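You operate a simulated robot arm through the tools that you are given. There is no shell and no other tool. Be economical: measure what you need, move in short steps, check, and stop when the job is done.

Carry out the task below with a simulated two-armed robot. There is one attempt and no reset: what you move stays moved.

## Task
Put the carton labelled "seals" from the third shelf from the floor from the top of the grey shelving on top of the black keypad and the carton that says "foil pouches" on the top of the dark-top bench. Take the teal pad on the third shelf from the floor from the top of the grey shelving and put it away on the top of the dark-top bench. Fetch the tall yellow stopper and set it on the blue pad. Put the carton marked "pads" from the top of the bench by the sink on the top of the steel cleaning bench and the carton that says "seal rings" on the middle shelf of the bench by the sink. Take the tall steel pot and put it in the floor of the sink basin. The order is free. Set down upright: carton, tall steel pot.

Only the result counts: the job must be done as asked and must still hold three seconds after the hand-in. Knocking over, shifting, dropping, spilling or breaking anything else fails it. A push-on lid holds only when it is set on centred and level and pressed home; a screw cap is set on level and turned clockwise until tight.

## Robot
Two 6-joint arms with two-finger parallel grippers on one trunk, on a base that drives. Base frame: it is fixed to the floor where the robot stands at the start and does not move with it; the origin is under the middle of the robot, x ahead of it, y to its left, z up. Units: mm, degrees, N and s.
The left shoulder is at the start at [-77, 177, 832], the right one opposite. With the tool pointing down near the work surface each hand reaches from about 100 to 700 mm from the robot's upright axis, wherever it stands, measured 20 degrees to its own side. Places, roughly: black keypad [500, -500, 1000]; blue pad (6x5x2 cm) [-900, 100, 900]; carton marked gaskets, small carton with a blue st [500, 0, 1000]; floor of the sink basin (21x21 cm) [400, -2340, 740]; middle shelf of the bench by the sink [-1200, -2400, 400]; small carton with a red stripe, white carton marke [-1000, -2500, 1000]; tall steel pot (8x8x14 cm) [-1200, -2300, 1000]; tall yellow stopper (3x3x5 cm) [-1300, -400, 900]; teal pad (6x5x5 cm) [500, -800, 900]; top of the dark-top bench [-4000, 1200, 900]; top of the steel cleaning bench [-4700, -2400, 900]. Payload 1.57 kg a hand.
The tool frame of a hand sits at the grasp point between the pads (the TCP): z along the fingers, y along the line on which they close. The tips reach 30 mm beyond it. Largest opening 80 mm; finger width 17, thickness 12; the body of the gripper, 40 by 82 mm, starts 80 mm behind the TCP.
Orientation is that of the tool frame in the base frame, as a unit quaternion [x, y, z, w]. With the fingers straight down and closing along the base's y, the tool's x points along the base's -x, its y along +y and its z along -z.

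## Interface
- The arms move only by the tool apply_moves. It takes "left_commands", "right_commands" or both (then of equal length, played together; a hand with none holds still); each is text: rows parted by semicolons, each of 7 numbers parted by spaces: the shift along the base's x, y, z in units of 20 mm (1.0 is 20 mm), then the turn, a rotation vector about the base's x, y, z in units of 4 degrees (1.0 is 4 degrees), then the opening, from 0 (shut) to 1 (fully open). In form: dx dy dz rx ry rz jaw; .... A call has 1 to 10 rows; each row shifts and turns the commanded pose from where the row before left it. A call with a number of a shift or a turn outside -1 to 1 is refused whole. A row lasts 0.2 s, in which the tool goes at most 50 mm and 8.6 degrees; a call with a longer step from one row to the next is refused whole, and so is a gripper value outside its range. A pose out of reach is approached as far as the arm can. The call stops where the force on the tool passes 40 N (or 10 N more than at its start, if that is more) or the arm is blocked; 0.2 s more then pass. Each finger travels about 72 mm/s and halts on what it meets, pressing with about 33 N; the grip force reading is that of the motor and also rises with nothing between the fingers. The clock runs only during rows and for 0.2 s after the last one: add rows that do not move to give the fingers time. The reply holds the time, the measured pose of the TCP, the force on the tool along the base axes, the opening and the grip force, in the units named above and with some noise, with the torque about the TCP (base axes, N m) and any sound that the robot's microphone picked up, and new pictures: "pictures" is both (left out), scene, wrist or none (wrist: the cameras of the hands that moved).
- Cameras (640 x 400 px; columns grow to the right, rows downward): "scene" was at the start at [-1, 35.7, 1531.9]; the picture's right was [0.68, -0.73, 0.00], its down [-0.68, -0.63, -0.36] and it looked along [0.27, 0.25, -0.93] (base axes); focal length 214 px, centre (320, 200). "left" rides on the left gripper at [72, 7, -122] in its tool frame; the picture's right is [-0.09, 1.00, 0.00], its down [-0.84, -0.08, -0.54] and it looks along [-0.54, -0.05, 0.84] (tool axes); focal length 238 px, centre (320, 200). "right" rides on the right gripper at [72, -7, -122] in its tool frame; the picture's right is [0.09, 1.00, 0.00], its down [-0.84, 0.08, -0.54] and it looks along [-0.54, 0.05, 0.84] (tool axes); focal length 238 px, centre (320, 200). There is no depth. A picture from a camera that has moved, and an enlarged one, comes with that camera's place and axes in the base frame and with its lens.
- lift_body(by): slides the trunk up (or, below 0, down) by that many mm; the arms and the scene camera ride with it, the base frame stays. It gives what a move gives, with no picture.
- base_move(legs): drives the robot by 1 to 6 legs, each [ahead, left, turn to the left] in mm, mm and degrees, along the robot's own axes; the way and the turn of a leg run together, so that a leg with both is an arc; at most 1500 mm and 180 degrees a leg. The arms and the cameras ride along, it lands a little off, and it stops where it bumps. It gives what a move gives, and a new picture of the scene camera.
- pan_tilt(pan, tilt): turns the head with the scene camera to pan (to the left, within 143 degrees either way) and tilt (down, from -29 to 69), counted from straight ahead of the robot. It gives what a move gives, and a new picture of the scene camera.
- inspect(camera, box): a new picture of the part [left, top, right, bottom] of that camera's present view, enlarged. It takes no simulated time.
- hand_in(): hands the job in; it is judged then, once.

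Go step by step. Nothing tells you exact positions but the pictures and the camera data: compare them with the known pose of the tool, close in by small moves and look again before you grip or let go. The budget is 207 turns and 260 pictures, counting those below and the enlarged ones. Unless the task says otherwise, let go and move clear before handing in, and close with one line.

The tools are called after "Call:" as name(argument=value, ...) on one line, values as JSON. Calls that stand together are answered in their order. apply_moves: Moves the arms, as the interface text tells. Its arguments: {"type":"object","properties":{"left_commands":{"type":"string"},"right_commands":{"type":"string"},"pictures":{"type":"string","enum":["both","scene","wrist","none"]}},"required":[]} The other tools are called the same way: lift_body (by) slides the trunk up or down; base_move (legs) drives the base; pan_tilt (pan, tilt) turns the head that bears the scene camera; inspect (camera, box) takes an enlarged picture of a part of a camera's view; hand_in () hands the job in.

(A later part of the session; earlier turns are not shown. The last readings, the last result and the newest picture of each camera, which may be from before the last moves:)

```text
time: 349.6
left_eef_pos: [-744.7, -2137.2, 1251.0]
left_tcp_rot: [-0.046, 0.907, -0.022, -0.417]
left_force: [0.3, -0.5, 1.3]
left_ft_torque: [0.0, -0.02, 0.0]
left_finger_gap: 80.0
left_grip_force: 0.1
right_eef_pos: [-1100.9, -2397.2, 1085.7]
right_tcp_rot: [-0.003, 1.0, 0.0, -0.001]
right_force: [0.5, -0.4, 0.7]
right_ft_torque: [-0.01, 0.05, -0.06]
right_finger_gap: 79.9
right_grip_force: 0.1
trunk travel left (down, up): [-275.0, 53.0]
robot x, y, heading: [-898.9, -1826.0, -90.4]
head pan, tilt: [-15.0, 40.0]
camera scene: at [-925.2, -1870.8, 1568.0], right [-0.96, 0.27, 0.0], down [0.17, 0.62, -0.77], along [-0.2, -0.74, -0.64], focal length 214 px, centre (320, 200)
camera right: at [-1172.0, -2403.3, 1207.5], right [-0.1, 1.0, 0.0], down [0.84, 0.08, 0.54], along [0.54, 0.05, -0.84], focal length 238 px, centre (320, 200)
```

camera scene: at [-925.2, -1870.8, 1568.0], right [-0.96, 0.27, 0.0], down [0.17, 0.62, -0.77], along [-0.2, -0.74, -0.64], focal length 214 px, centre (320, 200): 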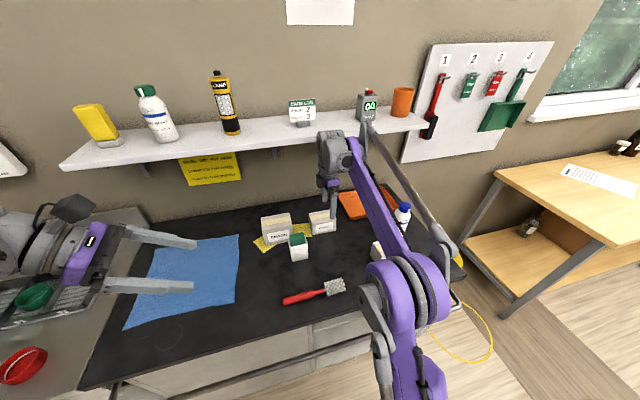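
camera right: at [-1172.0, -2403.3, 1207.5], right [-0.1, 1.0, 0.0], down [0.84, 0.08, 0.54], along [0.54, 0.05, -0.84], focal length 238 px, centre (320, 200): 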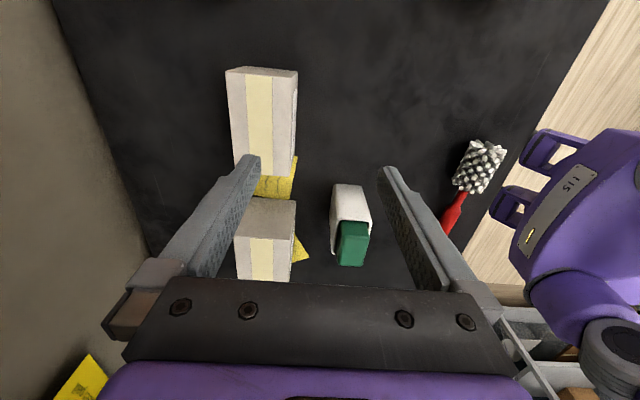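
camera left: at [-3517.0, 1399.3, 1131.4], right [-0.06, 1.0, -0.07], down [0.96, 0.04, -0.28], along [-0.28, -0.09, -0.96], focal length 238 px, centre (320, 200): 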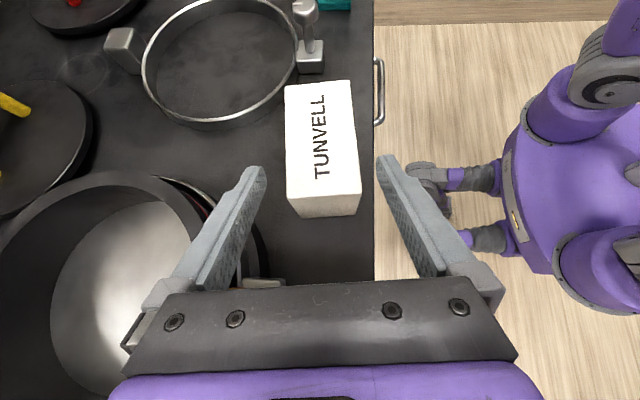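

Seal rings carton: centre (−1100, −2456), depth ≈64 mm. I centre over it and descend.

Call:
apply_moves(right_commands="-.1 -1 0 0 0 0 1;-.1 -1 0 0 0 0 1;0 -.95 -.5 0 0 0 1;0 0 -1 0 0 0 1;0 0 -1 0 0 0 1;0 0 0 0 0 0 1", pictures="wrist")

```text
time: 351.0
left_eef_pos: [-744.8, -2123.0, 1254.3]
left_tcp_rot: [-0.043, 0.907, -0.027, -0.417]
left_force: [-0.2, 0.1, 0.0]
left_ft_torque: [0.01, -0.05, 0.05]
left_finger_gap: 80.2
left_grip_force: 0.0
right_eef_pos: [-1105.3, -2434.9, 1045.2]
right_tcp_rot: [-0.002, 1.0, -0.006, 0.0]
right_force: [0.8, 0.3, 0.0]
right_ft_torque: [0.01, 0.01, -0.03]
right_finger_gap: 79.9
right_grip_force: 0.1
right hand out of reach, approached as far as the arm can: row 3
trunk travel left (down, up): [-275.0, 53.0]
robot x, y, heading: [-903.5, -1829.1, -90.2]
head pan, tilt: [-15.0, 40.0]
camera right: at [-1174.9, -2439.3, 1168.0], right [-0.1, 1.0, -0.01], down [0.84, 0.09, 0.54], along [0.54, 0.04, -0.84], focal length 238 px, centre (320, 200)
```

right: 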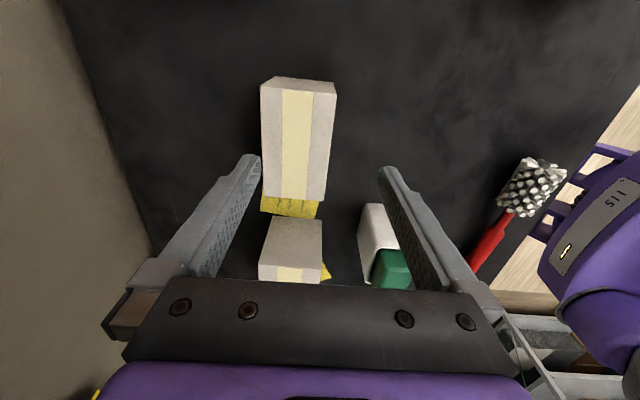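

Robot rocked slightly, so the wrist likely touches the wall shelf. I back off at once and look.

Call:
apply_moves(right_commands="0 .9 0 0 0 0 1;0 .9 0 0 0 0 1;0 0 0 0 0 0 1", pictures="scene")

Call:
inspect(camera="scene", box=[200, 70, 440, 240])

```text
time: 351.8
left_eef_pos: [-744.2, -2137.9, 1250.3]
left_tcp_rot: [-0.044, 0.907, -0.02, -0.417]
left_force: [0.0, 0.0, 0.6]
left_ft_torque: [0.06, 0.01, -0.02]
left_finger_gap: 80.4
left_grip_force: 0.1
right_eef_pos: [-1103.6, -2411.6, 1039.0]
right_tcp_rot: [-0.002, 1.0, 0.001, 0.0]
right_force: [-0.5, -0.1, -0.2]
right_ft_torque: [0.04, -0.01, 0.01]
right_finger_gap: 79.8
right_grip_force: 0.0
trunk travel left (down, up): [-275.0, 53.0]
robot x, y, heading: [-904.9, -1825.9, -90.3]
head pan, tilt: [-15.0, 40.0]
camera scene: at [-925.3, -1872.3, 1568.0], right [-0.96, 0.27, 0.0], down [0.17, 0.62, -0.77], along [-0.2, -0.74, -0.64], focal length 214 px, centre (320, 200)
```

scene: 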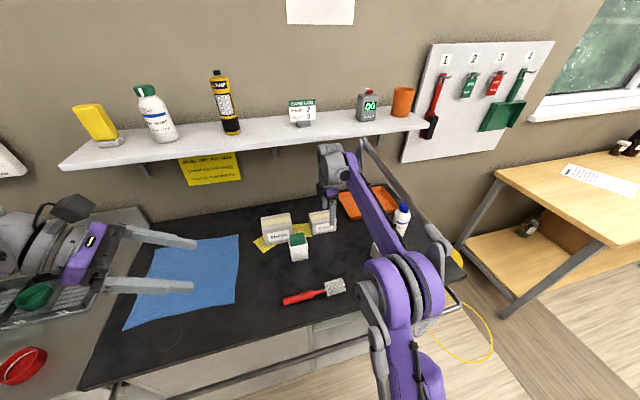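

```text
2.35 times, centred on (320, 155) of scene
camera zoom: at [-925.3, -1872.3, 1568.0], right [-0.96, 0.27, 0.0], down [0.17, 0.62, -0.77], along [-0.2, -0.74, -0.64], focal length 505 px, centre (320, 306)
```

zoom: 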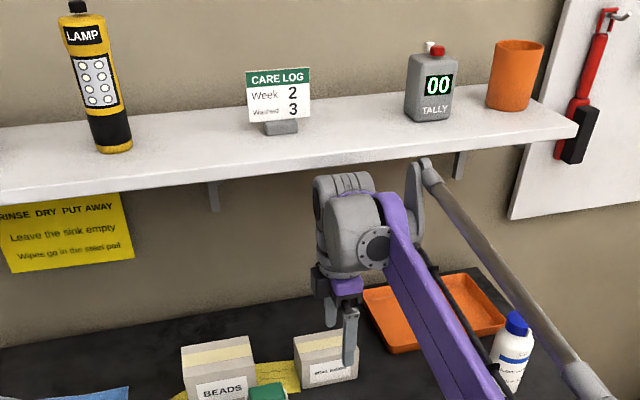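

Shelf items are untouched. The wrist top is ~262 mm above the TCP and the wall shelf underside ~1265, so I must be lower: I'll go down beside the carton (where the pot stood) and slide in sideways with the fingers straddling it.

Call:
apply_moves(right_commands="-.86 0 0 0 0 0 1;-.86 0 0 0 0 0 1;-.86 0 0 0 0 0 1;-.86 0 0 0 0 0 1;-.86 0 0 0 0 0 1;0 0 -.95 0 0 0 1;0 0 -.95 0 0 0 1;0 0 -.95 0 0 0 1;0 0 -.95 0 0 0 1;0 0 -.95 0 0 0 1", pictures="wrist")

```text
time: 354.0
left_eef_pos: [-744.1, -2136.8, 1251.5]
left_tcp_rot: [-0.046, 0.907, -0.022, -0.418]
left_force: [0.7, -0.3, 0.6]
left_ft_torque: [0.01, -0.01, 0.0]
left_finger_gap: 80.0
left_grip_force: 0.0
right_eef_pos: [-1191.3, -2409.7, 945.0]
right_tcp_rot: [-0.002, 1.0, 0.001, 0.0]
right_force: [-0.3, 0.6, 0.2]
right_ft_torque: [-0.04, 0.0, 0.01]
right_finger_gap: 80.2
right_grip_force: 0.1
trunk travel left (down, up): [-275.0, 53.0]
robot x, y, heading: [-902.0, -1827.8, -90.7]
head pan, tilt: [-15.0, 40.0]
camera right: at [-1261.9, -2415.6, 1066.2], right [-0.1, 1.0, 0.0], down [0.84, 0.08, 0.54], along [0.54, 0.05, -0.84], focal length 238 px, centre (320, 200)
```

right: 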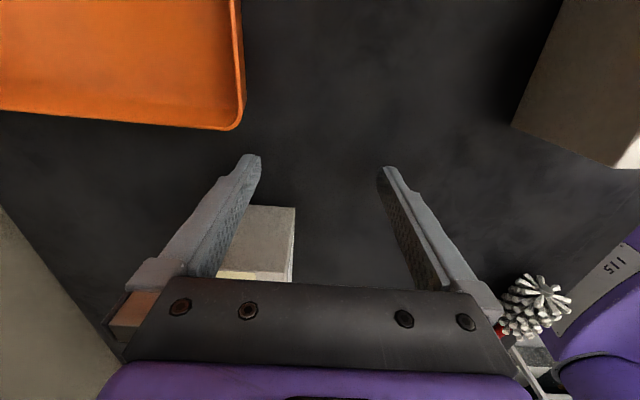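

Call:
apply_moves(right_commands=".45 0 0 0 0 0 1;0 -.8 0 0 0 0 1;0 -.8 0 0 0 0 1;0 -.7 0 0 0 0 1;0 0 0 0 0 0 1", pictures="wrist")

```text
time: 355.2
left_eef_pos: [-744.2, -2136.1, 1250.7]
left_tcp_rot: [-0.045, 0.907, -0.022, -0.417]
left_force: [-0.2, 0.0, 0.0]
left_ft_torque: [-0.01, 0.0, -0.01]
left_finger_gap: 80.0
left_grip_force: 0.1
right_eef_pos: [-1180.1, -2454.8, 946.3]
right_tcp_rot: [-0.002, 1.0, 0.0, 0.0]
right_force: [0.1, -0.5, 0.4]
right_ft_torque: [-0.03, 0.01, 0.0]
right_finger_gap: 79.9
right_grip_force: 0.1
trunk travel left (down, up): [-275.0, 53.0]
robot x, y, heading: [-901.5, -1827.1, -90.5]
head pan, tilt: [-15.0, 40.0]
camera right: at [-1252.5, -2461.2, 1067.3], right [-0.1, 1.0, 0.0], down [0.84, 0.08, 0.54], along [0.54, 0.05, -0.84], focal length 238 px, centre (320, 200)
```

right: 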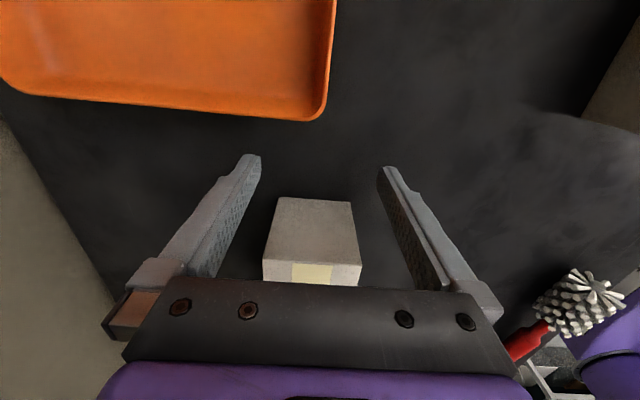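

Fingers straddle the carton's line nicely. I slide in, grip, and check.

Call:
apply_moves(right_commands=".95 0 0 0 0 0 1;.95 0 0 0 0 0 1;.95 0 0 0 0 0 1;.9 0 0 0 0 0 1;0 0 0 0 0 0 .4;0 0 0 0 0 0 .4;0 0 0 0 0 0 .4;0 0 0 0 0 0 .4;0 0 .4 0 0 0 .4;0 0 0 0 0 0 .4")

```text
time: 357.4
left_eef_pos: [-744.5, -2135.8, 1250.5]
left_tcp_rot: [-0.045, 0.908, -0.021, -0.417]
left_force: [0.4, 0.0, 0.1]
left_ft_torque: [0.03, -0.02, 0.0]
left_finger_gap: 80.2
left_grip_force: 0.0
right_eef_pos: [-1106.6, -2455.4, 954.4]
right_tcp_rot: [-0.002, 1.0, 0.001, 0.001]
right_force: [-0.1, -0.1, 0.7]
right_ft_torque: [0.0, 0.05, 0.0]
right_finger_gap: 59.6
right_grip_force: 32.7
trunk travel left (down, up): [-275.0, 53.0]
robot x, y, heading: [-903.1, -1824.4, -90.2]
head pan, tilt: [-15.0, 40.0]
camera scene: at [-925.2, -1870.1, 1568.0], right [-0.96, 0.27, 0.0], down [0.17, 0.62, -0.77], along [-0.2, -0.74, -0.64], focal length 214 px, centre (320, 200)
camera right: at [-1178.2, -2461.3, 1074.9], right [-0.1, 1.0, 0.0], down [0.84, 0.08, 0.54], along [0.54, 0.05, -0.84], focal length 238 px, centre (320, 200)
```

scene: 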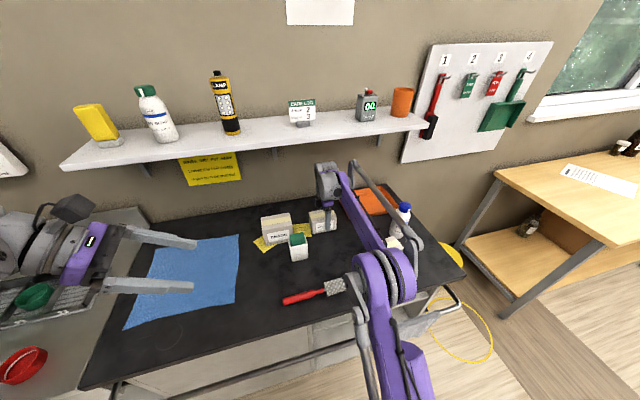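
right: 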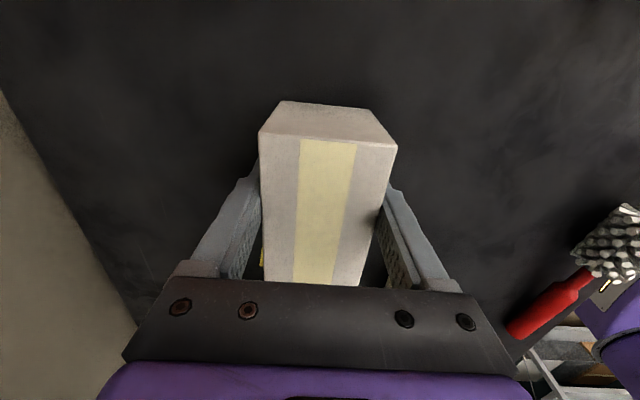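

Carton gripped. I draw it forward out from under the shelf and turn it 90° over the free spot near (−1140, −2300).

Call:
apply_moves(right_commands="0 0 .7 0 0 0 .4;0 1 0 0 0 0 .4;0 1 0 0 0 0 .4;0 1 0 0 0 0 .4;-.3 1 .3 0 0 0 .4;-.3 1 .5 0 0 -.5 .4;-.3 1 .5 0 0 -1 .4;-.4 1 .5 0 0 -1 .4;-.4 .8 .5 0 0 -1 .4;0 0 .5 0 0 -1 .4", pictures="none")

Call:
apply_moves(right_commands="0 0 0 0 0 -1 .4;0 0 0 0 0 -1 .4;0 0 0 0 0 -1 .4;0 0 0 0 0 -1 .4;0 0 0 0 0 -1 .4;0 0 0 0 0 -1 .4;0 0 0 0 0 -1 .4;0 0 0 0 0 -1 .4;0 0 0 0 0 -1 .4;0 0 0 0 0 -1 .4", pictures="none")

Call:
apply_moves(right_commands="0 0 0 0 0 -1 .4;0 0 0 0 0 -1 .4;0 0 0 0 0 -1 .4;0 0 0 0 0 -1 .4;0 0 0 0 0 -1 .4;0 0 0 0 0 -1 .4;0 0 0 0 0 -1 .4;0 0 0 0 0 -1 .4")

```text
time: 359.6
left_eef_pos: [-744.6, -2135.1, 1251.2]
left_tcp_rot: [-0.045, 0.907, -0.021, -0.418]
left_force: [0.1, -0.2, -0.3]
left_ft_torque: [-0.01, -0.03, 0.0]
left_finger_gap: 79.9
left_grip_force: 0.1
right_eef_pos: [-1140.3, -2299.5, 1022.3]
right_tcp_rot: [0.156, 0.988, 0.001, 0.0]
right_force: [-0.4, -0.3, -1.2]
right_ft_torque: [0.01, 0.02, 0.0]
right_finger_gap: 59.7
right_grip_force: 32.6
trunk travel left (down, up): [-275.0, 53.0]
robot x, y, heading: [-900.1, -1822.7, -90.6]
head pan, tilt: [-15.0, 40.0]
```

```text
time: 361.8
left_eef_pos: [-744.3, -2136.3, 1251.1]
left_tcp_rot: [-0.046, 0.907, -0.022, -0.417]
left_force: [0.1, 0.5, 0.1]
left_ft_torque: [-0.01, -0.03, -0.01]
left_finger_gap: 80.1
left_grip_force: 0.0
right_eef_pos: [-1140.7, -2298.7, 1022.0]
right_tcp_rot: [0.484, 0.875, 0.0, 0.0]
right_force: [0.5, -0.2, -0.9]
right_ft_torque: [-0.01, 0.02, 0.02]
right_finger_gap: 59.5
right_grip_force: 33.1
trunk travel left (down, up): [-275.0, 53.0]
robot x, y, heading: [-902.5, -1825.7, -90.4]
head pan, tilt: [-15.0, 40.0]
```

```text
time: 363.6
left_eef_pos: [-743.4, -2136.9, 1250.9]
left_tcp_rot: [-0.047, 0.907, -0.022, -0.417]
left_force: [0.7, -1.0, -0.3]
left_ft_torque: [0.0, -0.05, 0.03]
left_finger_gap: 80.3
left_grip_force: 0.0
right_eef_pos: [-1140.7, -2299.7, 1023.0]
right_tcp_rot: [0.706, 0.708, 0.001, 0.0]
right_force: [0.1, 0.1, -1.7]
right_ft_torque: [-0.02, 0.01, 0.0]
right_finger_gap: 59.6
right_grip_force: 33.0
trunk travel left (down, up): [-275.0, 53.0]
robot x, y, heading: [-901.6, -1826.3, -90.4]
head pan, tilt: [-15.0, 40.0]
camera scene: at [-925.2, -1870.0, 1568.0], right [-0.96, 0.27, 0.0], down [0.17, 0.62, -0.77], along [-0.2, -0.74, -0.64], focal length 214 px, centre (320, 200)
camera right: at [-1147.3, -2226.3, 1144.9], right [1.0, 0.09, 0.0], down [0.08, -0.84, 0.54], along [0.05, -0.54, -0.84], focal length 238 px, centre (320, 200)
```

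scene: 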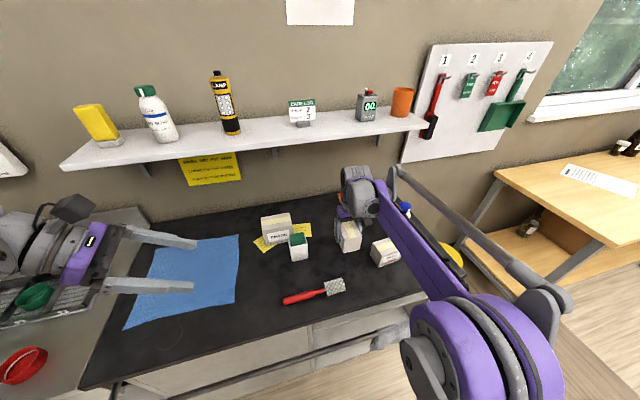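
right: 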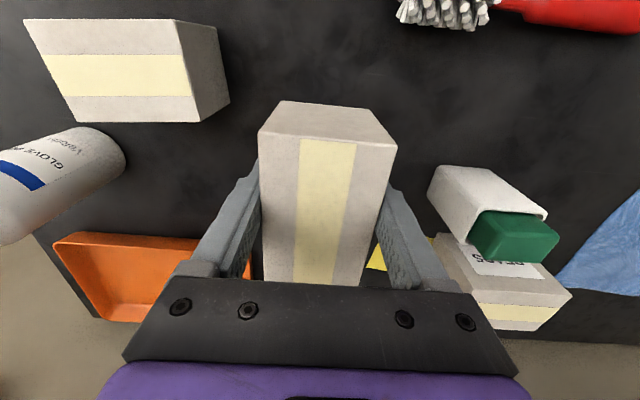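

Call:
apply_moves(right_commands="0 0 -1 0 0 0 .4;0 0 -1 0 0 0 .4;0 0 -1 0 0 0 .4;0 0 -.5 0 0 0 .4;0 0 -.3 0 0 0 .4;0 0 0 0 0 0 .4", pictures="none")

```text
time: 365.0
left_eef_pos: [-744.0, -2135.7, 1251.0]
left_tcp_rot: [-0.045, 0.907, -0.022, -0.417]
left_force: [0.2, 0.1, 1.1]
left_ft_torque: [0.02, 0.02, -0.03]
left_finger_gap: 80.1
left_grip_force: 0.1
right_eef_pos: [-1140.6, -2298.3, 946.8]
right_tcp_rot: [0.706, 0.708, 0.001, 0.001]
right_force: [0.1, 0.0, -0.7]
right_ft_torque: [0.03, 0.04, 0.02]
right_finger_gap: 59.4
right_grip_force: 32.7
trunk travel left (down, up): [-275.0, 53.0]
robot x, y, heading: [-905.8, -1825.0, -90.4]
head pan, tilt: [-15.0, 40.0]
```

Call:
apply_moves(right_commands="0 0 -.1 0 0 0 .4;0 0 -.05 0 0 0 .4;0 0 0 0 0 0 .7;0 0 0 0 0 0 1;0 0 0 0 0 0 1;0 0 1 0 0 0 1;0 0 1 0 0 0 1;0 0 1 0 0 0 1;0 .8 1 0 0 0 1;0 .8 1 0 0 0 1", pictures="none")

Call:
apply_moves(right_commands="0 .6 0 -1 0 0 1;0 .6 0 -1 0 0 1;0 .6 0 -1 0 0 1;0 .6 0 -1 0 0 1;0 .6 0 -1 0 0 1;0 .6 0 -1 0 0 1;0 .6 0 -1 0 0 1;0 .6 0 -1 0 0 1;0 .6 0 -1 0 0 1;0 .6 0 -1 0 0 1")

```text
time: 367.2
left_eef_pos: [-744.3, -2135.6, 1250.3]
left_tcp_rot: [-0.046, 0.908, -0.022, -0.417]
left_force: [-0.3, 0.2, 0.0]
left_ft_torque: [0.0, 0.02, 0.01]
left_finger_gap: 80.1
left_grip_force: 0.0
right_eef_pos: [-1141.7, -2266.5, 1044.8]
right_tcp_rot: [0.705, 0.709, 0.0, 0.001]
right_force: [0.1, 0.2, -0.5]
right_ft_torque: [-0.01, -0.04, -0.02]
right_finger_gap: 79.9
right_grip_force: 0.1
trunk travel left (down, up): [-275.0, 53.0]
robot x, y, heading: [-898.6, -1830.3, -90.3]
head pan, tilt: [-15.0, 40.0]
```

```text
time: 369.4
left_eef_pos: [-743.4, -2135.5, 1251.6]
left_tcp_rot: [-0.046, 0.907, -0.023, -0.418]
left_force: [0.1, 0.3, 0.0]
left_ft_torque: [-0.02, 0.02, 0.02]
left_finger_gap: 80.1
left_grip_force: 0.1
right_eef_pos: [-1140.8, -2147.1, 1043.5]
right_tcp_rot: [0.664, 0.665, -0.243, 0.242]
right_force: [-0.2, -0.6, 0.5]
right_ft_torque: [-0.02, 0.02, -0.02]
right_finger_gap: 80.1
right_grip_force: 0.1
trunk travel left (down, up): [-275.0, 53.0]
robot x, y, heading: [-902.2, -1824.5, -90.2]
head pan, tilt: [-15.0, 40.0]
camera scene: at [-924.9, -1869.0, 1568.0], right [-0.96, 0.27, 0.0], down [0.17, 0.62, -0.77], along [-0.2, -0.74, -0.64], focal length 214 px, centre (320, 200)
camera right: at [-1147.1, -2011.8, 1090.5], right [1.0, 0.07, -0.06], down [0.08, -0.29, 0.95], along [0.05, -0.95, -0.29], focal length 238 px, centre (320, 200)
```

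scene: 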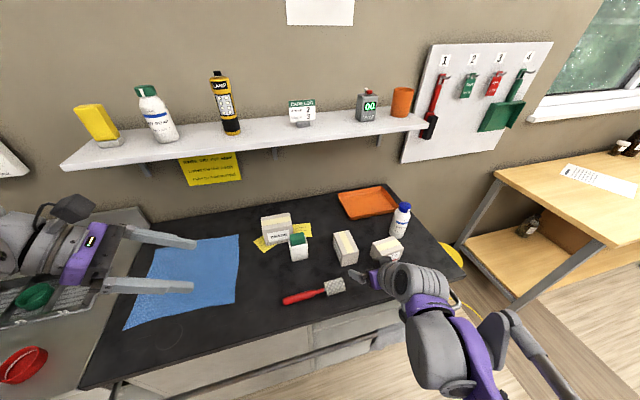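
right: 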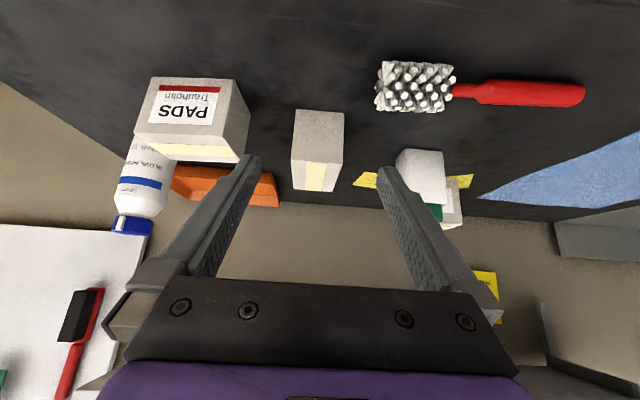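

Seal rings carton stands turned, long side away from me. I regrip it with the forward-pitched hand.

Call:
apply_moves(right_commands="0 -1 -.4 0 0 0 1;0 -1 -.4 0 0 0 1;0 -1 -.4 0 0 0 1;0 -.95 -.5 0 0 0 1;0 -.64 -.77 0 0 0 1;0 -.64 -.77 0 0 0 1;0 -.64 -.77 0 0 0 1;0 -.64 -.77 0 0 0 1;0 -.64 -.75 0 0 0 1;0 0 0 0 0 0 1", pictures="wrist")

```text
time: 371.6
left_eef_pos: [-745.3, -2135.5, 1251.2]
left_tcp_rot: [-0.045, 0.908, -0.022, -0.417]
left_force: [0.0, 0.1, -0.4]
left_ft_torque: [0.03, -0.02, 0.02]
left_finger_gap: 80.2
left_grip_force: 0.1
right_eef_pos: [-1139.7, -2290.7, 933.3]
right_tcp_rot: [0.663, 0.666, -0.241, 0.241]
right_force: [0.5, 0.8, -0.5]
right_ft_torque: [0.02, -0.04, 0.02]
right_finger_gap: 80.0
right_grip_force: 0.0
trunk travel left (down, up): [-275.0, 53.0]
robot x, y, heading: [-901.3, -1827.1, -90.5]
head pan, tilt: [-15.0, 40.0]
camera right: at [-1147.3, -2156.2, 980.4], right [1.0, 0.07, -0.06], down [0.08, -0.29, 0.95], along [0.05, -0.95, -0.3], focal length 238 px, centre (320, 200)
```

right: 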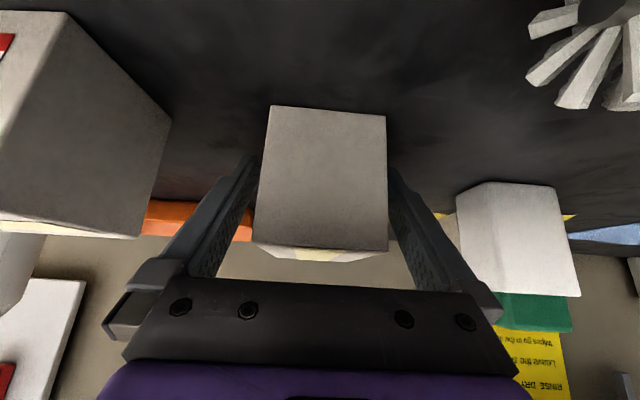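

Call:
apply_moves(right_commands="0 0 0 0 0 0 .4;0 0 0 0 0 0 .4;0 0 0 0 0 0 .4;0 0 0 0 0 0 .4;0 0 .8 0 0 0 .4;0 0 1 0 0 0 .4;0 0 1 0 0 0 .4;0 .5 1 0 0 0 .4;0 1 1 0 0 0 .4;0 1 0 0 0 0 .4", pictures="wrist")

```text
time: 373.8
left_eef_pos: [-744.1, -2134.2, 1250.8]
left_tcp_rot: [-0.045, 0.908, -0.022, -0.417]
left_force: [0.3, -0.1, -0.4]
left_ft_torque: [0.0, -0.02, 0.02]
left_finger_gap: 79.9
left_grip_force: 0.0
right_eef_pos: [-1141.2, -2241.3, 1030.2]
right_tcp_rot: [0.663, 0.665, -0.242, 0.242]
right_force: [-0.3, -0.3, -1.8]
right_ft_torque: [-0.01, 0.02, 0.0]
right_finger_gap: 59.6
right_grip_force: 32.5
trunk travel left (down, up): [-275.0, 53.0]
robot x, y, heading: [-902.8, -1827.1, -90.5]
head pan, tilt: [-15.0, 40.0]
camera right: at [-1147.6, -2105.6, 1076.7], right [1.0, 0.07, -0.06], down [0.08, -0.29, 0.95], along [0.05, -0.95, -0.3], focal length 238 px, centre (320, 200)
```

right: 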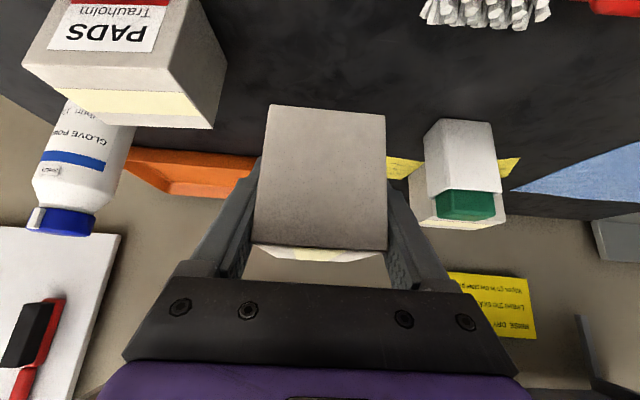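

Carton regripped. I back the base off, lower the trunk fully and then the hand for the middle shelf.

Call:
base_move(legs=[[-310, 0, 0]])

Call:
lift_body(by=-270)

Call:
apply_moves(right_commands="0 0 -1 0 0 0 .4;0 0 -1 0 0 0 .4;0 0 -1 0 0 0 .4;0 0 -1 0 0 0 .4;0 0 -1 0 0 0 .4;0 0 -1 0 0 0 .4;0 0 -1 0 0 0 .4;0 0 -1 0 0 0 .4;0 0 -1 0 0 0 .4;0 0 -1 0 0 0 .4")

```text
time: 375.9
left_eef_pos: [-743.1, -1829.2, 1250.8]
left_tcp_rot: [-0.044, 0.907, -0.021, -0.417]
left_force: [0.5, -0.8, 0.3]
left_ft_torque: [-0.01, -0.01, 0.01]
left_finger_gap: 79.8
left_grip_force: 0.1
right_eef_pos: [-1140.3, -1933.8, 1029.9]
right_tcp_rot: [0.664, 0.665, -0.242, 0.241]
right_force: [-0.1, -0.1, -1.2]
right_ft_torque: [0.0, -0.02, 0.01]
right_finger_gap: 59.9
right_grip_force: 33.0
trunk travel left (down, up): [-275.0, 53.0]
robot x, y, heading: [-896.8, -1523.3, -90.7]
head pan, tilt: [-15.0, 40.0]
camera scene: at [-922.9, -1562.1, 1568.1], right [-0.96, 0.27, 0.0], down [0.17, 0.62, -0.77], along [-0.2, -0.74, -0.64], focal length 214 px, centre (320, 200)
```

scene: 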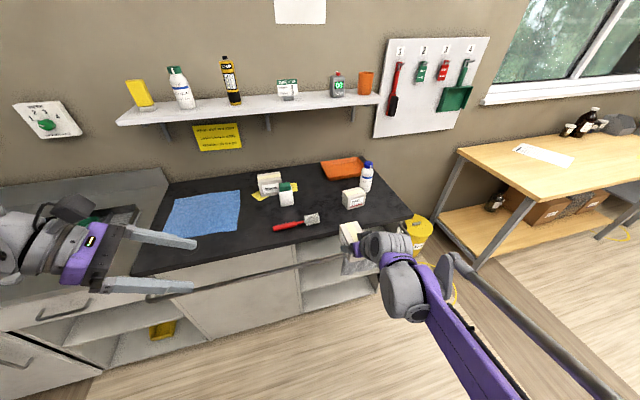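

```text
time: 378.6
left_eef_pos: [-743.2, -1827.3, 981.6]
left_tcp_rot: [-0.044, 0.907, -0.021, -0.418]
left_force: [0.0, 0.7, 0.9]
left_ft_torque: [0.01, -0.03, -0.01]
left_finger_gap: 79.9
left_grip_force: 0.1
right_eef_pos: [-1138.9, -1932.5, 760.2]
right_tcp_rot: [0.664, 0.665, -0.242, 0.242]
right_force: [0.1, 0.6, -1.7]
right_ft_torque: [0.01, 0.0, 0.02]
right_finger_gap: 59.7
right_grip_force: 32.8
trunk travel left (down, up): [-5.0, 323.0]
robot x, y, heading: [-897.3, -1521.0, -90.3]
head pan, tilt: [-15.0, 40.0]
```

```text
time: 380.8
left_eef_pos: [-741.8, -1829.6, 980.2]
left_tcp_rot: [-0.045, 0.908, -0.021, -0.417]
left_force: [-0.3, 0.5, -0.5]
left_ft_torque: [0.04, -0.01, -0.04]
left_finger_gap: 79.8
left_grip_force: 0.0
right_eef_pos: [-1139.3, -1932.6, 557.5]
right_tcp_rot: [0.664, 0.666, -0.242, 0.241]
right_force: [0.8, 0.1, -0.9]
right_ft_torque: [0.02, -0.02, -0.03]
right_finger_gap: 59.6
right_grip_force: 32.9
trunk travel left (down, up): [-5.0, 323.0]
robot x, y, heading: [-893.2, -1521.3, -90.6]
head pan, tilt: [-15.0, 40.0]
camera scene: at [-923.4, -1612.7, 1293.3], right [-0.96, 0.27, 0.0], down [0.17, 0.62, -0.77], along [-0.2, -0.74, -0.64], focal length 214 px, centre (320, 200)
camera right: at [-1146.0, -1798.4, 605.3], right [1.0, 0.07, -0.06], down [0.08, -0.29, 0.95], along [0.05, -0.95, -0.3], focal length 238 px, centre (320, 200)
```

scene: 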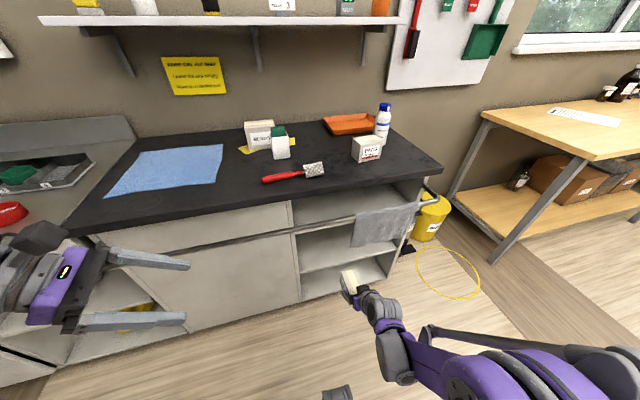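
right: 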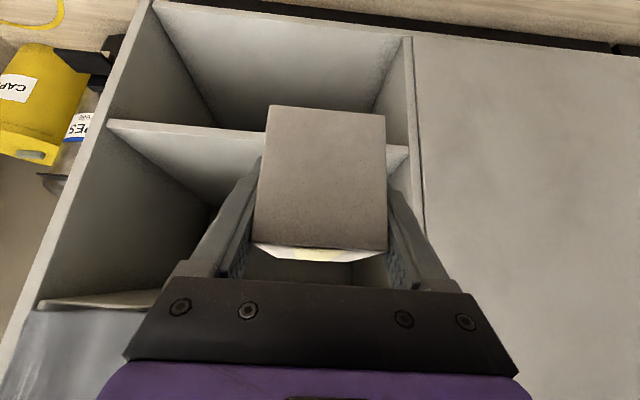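

I see the middle shelf opening (shelf top ≈ z 400, apron bottom ≈ 670, towel further right). I lower to just above shelf height and drive in under the rail.

Call:
apply_moves(right_commands=".3 0 -1 0 0 0 .4;.3 0 -1 0 0 0 .4;.3 0 -1 0 0 0 .4;.2 0 -1 0 0 0 .4;0 0 -.8 0 0 0 .4", pictures="none")

Call:
base_move(legs=[[150, 0, 0]])

Call:
inspect(camera="right", box=[0, 0, 640, 400])

```text
time: 382.0
left_eef_pos: [-742.4, -1829.0, 981.4]
left_tcp_rot: [-0.045, 0.908, -0.021, -0.417]
left_force: [-0.6, -0.6, 0.1]
left_ft_torque: [0.02, -0.01, 0.0]
left_finger_gap: 80.0
left_grip_force: 0.0
right_eef_pos: [-1116.6, -1933.5, 464.0]
right_tcp_rot: [0.664, 0.665, -0.243, 0.241]
right_force: [0.6, 1.1, -1.0]
right_ft_torque: [-0.02, -0.03, -0.01]
right_finger_gap: 59.5
right_grip_force: 32.8
trunk travel left (down, up): [-5.0, 323.0]
robot x, y, heading: [-898.5, -1517.1, -90.6]
head pan, tilt: [-15.0, 40.0]
```

```text
time: 383.4
left_eef_pos: [-744.4, -1976.8, 980.3]
left_tcp_rot: [-0.044, 0.908, -0.021, -0.417]
left_force: [0.5, -0.1, -0.8]
left_ft_torque: [0.04, 0.0, -0.04]
left_finger_gap: 80.1
left_grip_force: 0.1
right_eef_pos: [-1117.3, -2081.1, 464.5]
right_tcp_rot: [0.663, 0.665, -0.242, 0.242]
right_force: [-0.2, -1.6, -0.9]
right_ft_torque: [0.04, 0.0, 0.03]
right_finger_gap: 59.6
right_grip_force: 33.4
trunk travel left (down, up): [-5.0, 323.0]
robot x, y, heading: [-898.9, -1668.5, -90.3]
head pan, tilt: [-15.0, 40.0]
camera scene: at [-924.6, -1761.2, 1293.3], right [-0.96, 0.27, 0.0], down [0.17, 0.62, -0.77], along [-0.2, -0.74, -0.64], focal length 214 px, centre (320, 200)
```

scene: 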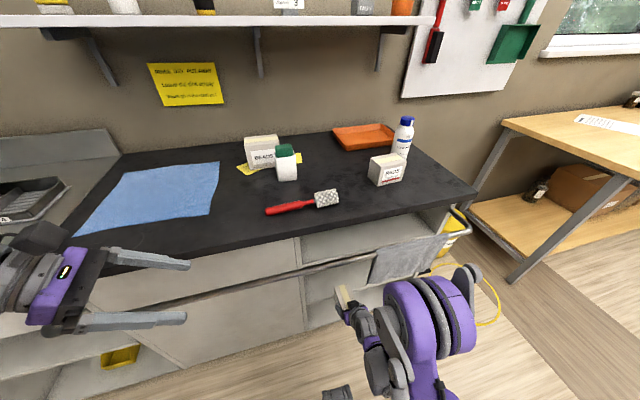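

```text
1.00 times, centred on (320, 200) of right (not enlarged: the box is as wide or as high as the picture)
camera zoom: at [-1125.4, -1946.0, 511.0], right [1.0, 0.07, -0.06], down [0.08, -0.29, 0.95], along [0.05, -0.95, -0.3], focal length 238 px, centre (320, 200)
```

zoom: 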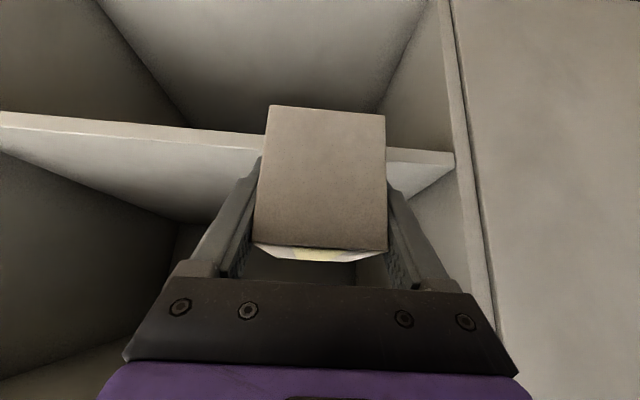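

Front edge of the shelf is at y≈−2151, z≈398. I push the carton in above the shelf.

Call:
apply_moves(right_commands="0 -.9 0 0 0 0 .4;0 -.9 0 0 0 0 .4;0 -.9 0 0 0 0 .4;0 -.9 0 0 0 0 .4;0 -.9 0 0 0 0 .4;0 -.9 0 0 0 0 .4;0 -.9 0 0 0 0 .4;0 0 0 0 0 0 .4")

```text
time: 385.2
left_eef_pos: [-744.4, -1977.0, 981.2]
left_tcp_rot: [-0.044, 0.907, -0.021, -0.418]
left_force: [-0.3, 1.1, 0.7]
left_ft_torque: [0.0, -0.01, -0.01]
left_finger_gap: 79.8
left_grip_force: 0.0
right_eef_pos: [-1119.6, -2206.5, 464.0]
right_tcp_rot: [0.664, 0.666, -0.242, 0.241]
right_force: [0.1, -0.8, -0.9]
right_ft_torque: [0.02, -0.01, 0.01]
right_finger_gap: 59.7
right_grip_force: 32.8
trunk travel left (down, up): [-5.0, 323.0]
robot x, y, heading: [-899.4, -1667.4, -90.6]
head pan, tilt: [-15.0, 40.0]
camera scene: at [-924.6, -1760.6, 1293.4], right [-0.96, 0.27, 0.0], down [0.17, 0.62, -0.77], along [-0.2, -0.74, -0.64], focal length 214 px, centre (320, 200)
camera right: at [-1125.5, -2071.7, 511.2], right [1.0, 0.07, -0.06], down [0.08, -0.29, 0.95], along [0.05, -0.95, -0.3], focal length 238 px, centre (320, 200)
```

scene: 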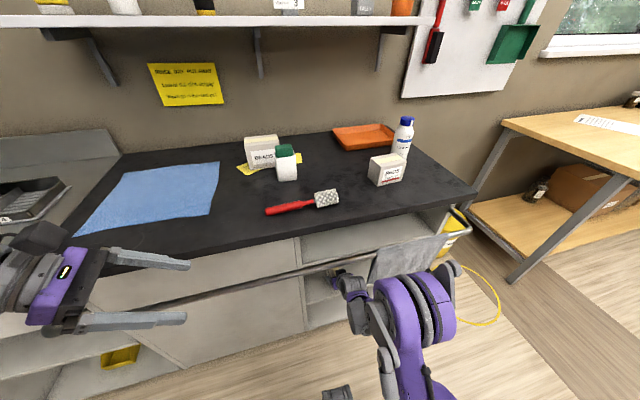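
right: 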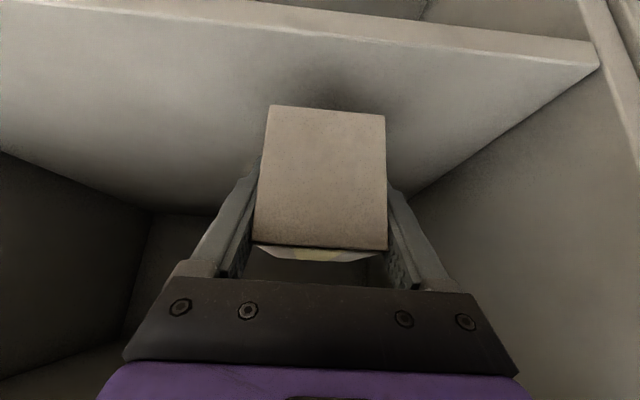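

Call:
apply_moves(right_commands="0 -.3 -.5 0 0 0 .4;0 0 -.5 0 0 0 .4;0 0 -.2 0 0 0 .4;0 0 0 0 0 0 .4", pictures="none")

Call:
apply_moves(right_commands="0 0 -.15 0 0 0 .4;0 0 -.1 0 0 0 .4;0 0 0 0 0 0 .4", pictures="wrist")

```text
time: 386.2
left_eef_pos: [-744.0, -1977.2, 980.9]
left_tcp_rot: [-0.044, 0.907, -0.021, -0.418]
left_force: [-0.1, -0.6, 0.3]
left_ft_torque: [-0.01, -0.02, 0.0]
left_finger_gap: 79.9
left_grip_force: 0.1
right_eef_pos: [-1119.0, -2211.5, 439.9]
right_tcp_rot: [0.663, 0.666, -0.242, 0.242]
right_force: [-0.3, 0.2, -1.5]
right_ft_torque: [0.03, -0.06, -0.01]
right_finger_gap: 59.6
right_grip_force: 33.5
trunk travel left (down, up): [-5.0, 323.0]
robot x, y, heading: [-905.7, -1667.4, -90.6]
head pan, tilt: [-15.0, 40.0]
```

```text
time: 387.0
left_eef_pos: [-743.8, -1977.3, 981.8]
left_tcp_rot: [-0.045, 0.908, -0.021, -0.417]
left_force: [-0.6, -0.3, 0.6]
left_ft_torque: [0.0, -0.02, -0.02]
left_finger_gap: 79.9
left_grip_force: 0.0
right_eef_pos: [-1118.9, -2212.7, 435.9]
right_tcp_rot: [0.664, 0.665, -0.242, 0.241]
right_force: [0.1, -0.1, -1.4]
right_ft_torque: [0.02, 0.02, 0.0]
right_finger_gap: 59.6
right_grip_force: 32.9
trunk travel left (down, up): [-5.0, 323.0]
robot x, y, heading: [-901.6, -1667.3, -90.4]
head pan, tilt: [-15.0, 40.0]
camera right: at [-1125.6, -2077.7, 482.4], right [1.0, 0.07, -0.06], down [0.08, -0.29, 0.95], along [0.05, -0.95, -0.3], focal length 238 px, centre (320, 200)
```

right: 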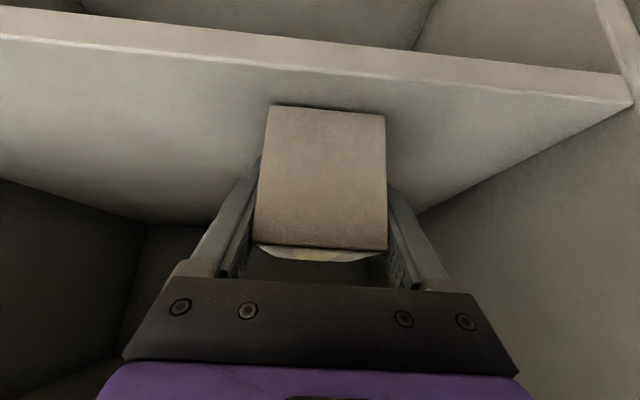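

Call:
apply_moves(right_commands="0 0 -.1 0 0 0 .4;0 0 -.1 0 0 0 .4;0 0 0 0 0 0 .4", pictures="none")

```text
time: 387.8
left_eef_pos: [-744.0, -1977.7, 982.0]
left_tcp_rot: [-0.044, 0.907, -0.021, -0.418]
left_force: [0.0, 0.3, 0.5]
left_ft_torque: [0.03, -0.01, 0.01]
left_finger_gap: 80.2
left_grip_force: 0.0
right_eef_pos: [-1119.3, -2212.5, 432.1]
right_tcp_rot: [0.664, 0.665, -0.242, 0.241]
right_force: [-0.1, -0.4, 0.1]
right_ft_torque: [0.0, 0.0, 0.02]
right_finger_gap: 59.6
right_grip_force: 32.4
trunk travel left (down, up): [-5.0, 323.0]
robot x, y, heading: [-900.9, -1664.5, -90.4]
head pan, tilt: [-15.0, 40.0]
```

Call:
apply_moves(right_commands="0 0 -.08 0 0 0 .4;0 0 0 0 0 0 .4", pictures="none")

```text
time: 388.4
left_eef_pos: [-743.6, -1975.6, 980.8]
left_tcp_rot: [-0.044, 0.907, -0.022, -0.418]
left_force: [0.5, 0.5, -0.5]
left_ft_torque: [0.03, 0.01, 0.02]
left_finger_gap: 79.9
left_grip_force: 0.0
right_eef_pos: [-1118.7, -2211.8, 431.8]
right_tcp_rot: [0.663, 0.665, -0.243, 0.243]
right_force: [-0.2, -0.4, 24.9]
right_ft_torque: [0.74, -0.26, 0.05]
right_finger_gap: 59.7
right_grip_force: 32.6
trunk travel left (down, up): [-5.0, 323.0]
robot x, y, heading: [-901.6, -1669.5, -90.5]
head pan, tilt: [-15.0, 40.0]
```

Contact. I release and back out along the tool axis, then out of the shelf.

Call:
apply_moves(right_commands="0 0 .06 0 0 0 .4;0 0 0 0 0 0 .75;0 0 0 0 0 0 .95;0 0 0 0 0 0 .95;0 .64 .4 0 0 0 .95;0 1 .5 0 0 0 .95;0 1 .3 0 0 0 .95;0 1 0 0 0 0 .95;0 1 0 0 0 0 .95;0 1 0 0 0 0 .95")

```text
time: 390.6
left_eef_pos: [-742.5, -1976.8, 982.2]
left_tcp_rot: [-0.044, 0.907, -0.021, -0.418]
left_force: [-0.1, 0.4, 0.0]
left_ft_torque: [-0.03, 0.02, 0.02]
left_finger_gap: 79.8
left_grip_force: 0.1
right_eef_pos: [-1118.4, -2099.1, 455.5]
right_tcp_rot: [0.664, 0.665, -0.243, 0.241]
right_force: [-0.6, 0.2, 0.0]
right_ft_torque: [0.01, 0.02, -0.02]
right_finger_gap: 75.9
right_grip_force: 0.0
trunk travel left (down, up): [-5.0, 323.0]
robot x, y, heading: [-900.4, -1666.4, -90.3]
head pan, tilt: [-15.0, 40.0]
camera scene: at [-924.6, -1760.4, 1293.4], right [-0.96, 0.27, 0.0], down [0.17, 0.62, -0.77], along [-0.2, -0.74, -0.64], focal length 214 px, centre (320, 200)
camera right: at [-1125.6, -1965.0, 502.7], right [1.0, 0.07, -0.06], down [0.08, -0.29, 0.95], along [0.05, -0.95, -0.3], focal length 238 px, centre (320, 200)
```

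scene: 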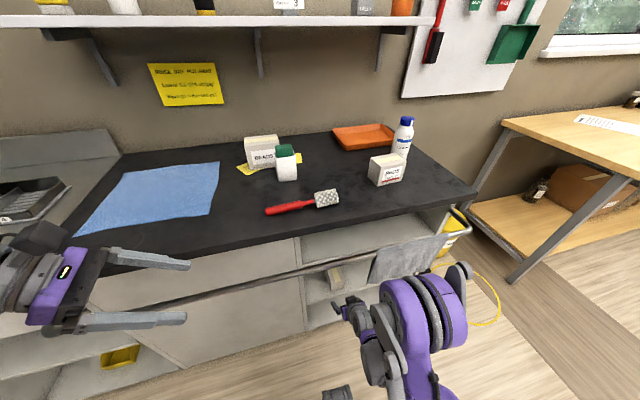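
right: 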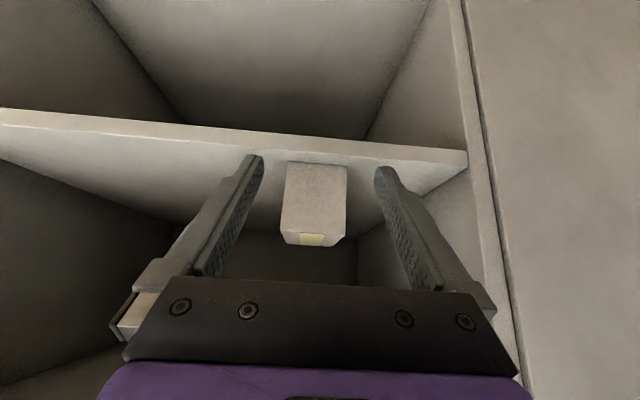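

Seal rings carton is on the middle shelf. For PADS I use the left hand, which is already turned suitably: retract the right hand, back off, and move over.

Call:
apply_moves(right_commands="0 1 .3 0 0 0 1;0 1 .3 0 0 0 1;0 1 .5 0 0 0 1;0 1 1 0 0 0 1;0 1 1 0 0 0 1;0 1 1 0 0 0 1;0 1 1 0 0 0 1;0 1 1 0 0 0 1;0 .5 1 0 0 0 1;0 0 1 0 0 0 1", pictures="none")

Call:
base_move(legs=[[-100, 0, 0], [0, -540, 0]])

Call:
lift_body(by=45)

Call:
base_move(legs=[[230, 0, 0]])

```text
time: 392.8
left_eef_pos: [-743.7, -1976.5, 981.9]
left_tcp_rot: [-0.044, 0.908, -0.021, -0.417]
left_force: [0.2, 0.0, -0.2]
left_ft_torque: [0.03, -0.01, 0.02]
left_finger_gap: 80.1
left_grip_force: 0.0
right_eef_pos: [-1119.0, -1936.6, 626.1]
right_tcp_rot: [0.663, 0.665, -0.242, 0.241]
right_force: [-1.1, 0.2, 0.2]
right_ft_torque: [0.0, 0.0, -0.02]
right_finger_gap: 80.1
right_grip_force: 0.0
right hand out of reach, approached as far as the arm can: row 2, 3
trunk travel left (down, up): [-5.0, 323.0]
robot x, y, heading: [-902.3, -1667.7, -90.5]
head pan, tilt: [-15.0, 40.0]
```

```text
time: 398.8
left_eef_pos: [-1290.1, -1871.0, 981.1]
left_tcp_rot: [-0.045, 0.907, -0.022, -0.417]
left_force: [0.2, 0.1, -0.2]
left_ft_torque: [0.0, 0.02, 0.0]
left_finger_gap: 79.9
left_grip_force: 0.1
right_eef_pos: [-1664.2, -1831.9, 624.9]
right_tcp_rot: [0.663, 0.666, -0.241, 0.242]
right_force: [0.8, -0.3, 0.6]
right_ft_torque: [0.02, 0.0, 0.01]
right_finger_gap: 80.2
right_grip_force: 0.0
trunk travel left (down, up): [-5.0, 323.0]
robot x, y, heading: [-1445.8, -1559.7, -90.4]
head pan, tilt: [-15.0, 40.0]
camera scene: at [-1470.8, -1655.6, 1293.4], right [-0.96, 0.27, 0.0], down [0.17, 0.62, -0.77], along [-0.2, -0.74, -0.64], focal length 214 px, centre (320, 200)
```

scene: 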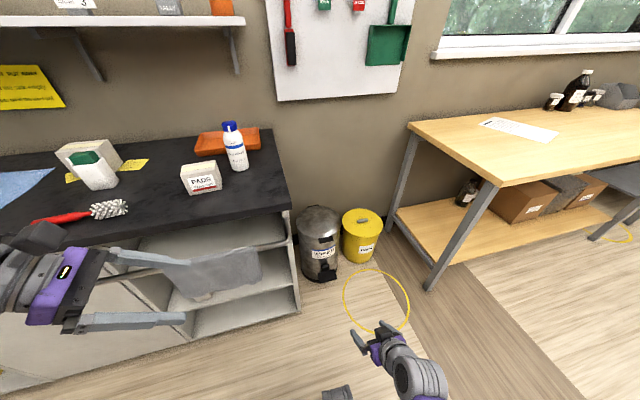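

```text
time: 399.7
left_eef_pos: [-1289.6, -1872.0, 1027.7]
left_tcp_rot: [-0.045, 0.908, -0.021, -0.417]
left_force: [0.0, 0.0, 0.1]
left_ft_torque: [-0.02, 0.03, 0.0]
left_finger_gap: 80.1
left_grip_force: 0.0
right_eef_pos: [-1665.1, -1831.8, 669.5]
right_tcp_rot: [0.664, 0.665, -0.243, 0.242]
right_force: [-0.3, 1.4, -0.8]
right_ft_torque: [-0.02, -0.02, -0.02]
right_finger_gap: 79.9
right_grip_force: 0.0
trunk travel left (down, up): [-50.0, 278.0]
robot x, y, heading: [-1443.3, -1563.4, -90.3]
head pan, tilt: [-15.0, 40.0]
```

```text
time: 401.4
left_eef_pos: [-1291.2, -2100.9, 1026.1]
left_tcp_rot: [-0.047, 0.907, -0.022, -0.418]
left_force: [-0.4, -0.9, 0.3]
left_ft_torque: [0.03, 0.0, -0.03]
left_finger_gap: 80.2
left_grip_force: 0.1
right_eef_pos: [-1666.1, -2061.5, 670.6]
right_tcp_rot: [0.663, 0.666, -0.241, 0.242]
right_force: [-0.5, -0.2, 0.9]
right_ft_torque: [0.02, 0.02, 0.02]
right_finger_gap: 80.2
right_grip_force: 0.1
trunk travel left (down, up): [-50.0, 278.0]
robot x, y, heading: [-1449.8, -1790.1, -90.1]
head pan, tilt: [-15.0, 40.0]
camera scene: at [-1472.0, -1874.7, 1334.0], right [-0.96, 0.26, 0.0], down [0.17, 0.62, -0.77], along [-0.2, -0.74, -0.64], focal length 214 px, centre (320, 200)
```

scene: 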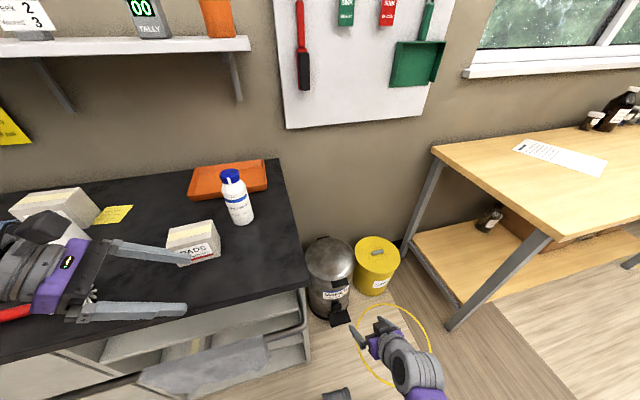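

Call:
inspect(camera="left", box=[0, 0, 640, 400])

```text
1.00 times, centred on (320, 200) of left (not enlarged: the box is as wide or as high as the picture)
camera zoom: at [-1245.4, -2089.1, 1159.9], right [-0.04, 1.0, -0.07], down [0.96, 0.02, -0.28], along [-0.28, -0.08, -0.96], focal length 238 px, centre (320, 200)
```

zoom: 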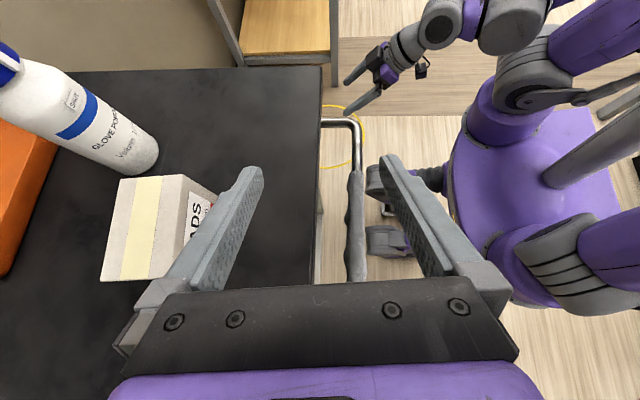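

PADS carton: centre (−1276, −2260), yaw ≈ 5°, matching the left hand. I move to its pre-grasp point.

Call:
apply_moves(left_commands=".55 -.95 -.1 0 0 0 1;.55 -.95 -.1 0 0 0 1;.55 -.95 -.1 0 0 0 1;.55 -.95 -.1 0 0 0 1;.55 -.95 -.1 0 0 0 1;.55 -.95 -.1 0 0 0 1;.55 -.95 -.1 0 0 0 1;.55 -.95 -.1 0 0 0 1;0 0 0 0 0 0 1", pictures="wrist")

```text
time: 403.4
left_eef_pos: [-1202.0, -2251.4, 1010.7]
left_tcp_rot: [-0.047, 0.908, -0.023, -0.417]
left_force: [0.2, -1.0, -0.8]
left_ft_torque: [0.0, -0.04, -0.03]
left_finger_gap: 79.9
left_grip_force: 0.1
right_eef_pos: [-1666.0, -2060.6, 670.1]
right_tcp_rot: [0.663, 0.666, -0.242, 0.242]
right_force: [0.9, -0.5, 0.7]
right_ft_torque: [0.0, 0.0, -0.03]
right_finger_gap: 80.1
right_grip_force: 0.0
trunk travel left (down, up): [-50.0, 278.0]
robot x, y, heading: [-1449.2, -1787.5, -90.2]
head pan, tilt: [-15.0, 40.0]
camera left: at [-1157.1, -2240.4, 1144.1], right [-0.04, 1.0, -0.07], down [0.96, 0.02, -0.28], along [-0.28, -0.08, -0.96], focal length 238 px, centre (320, 200)
```

left: 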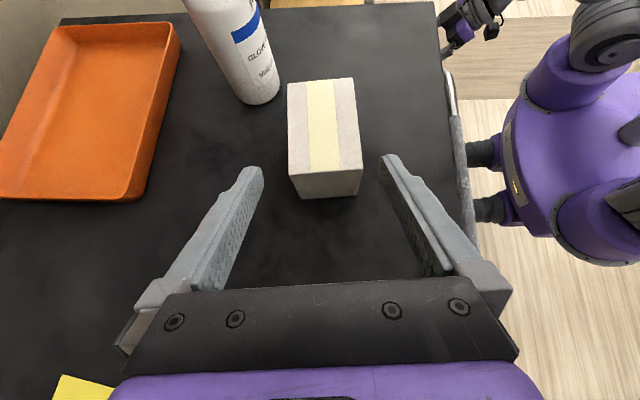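

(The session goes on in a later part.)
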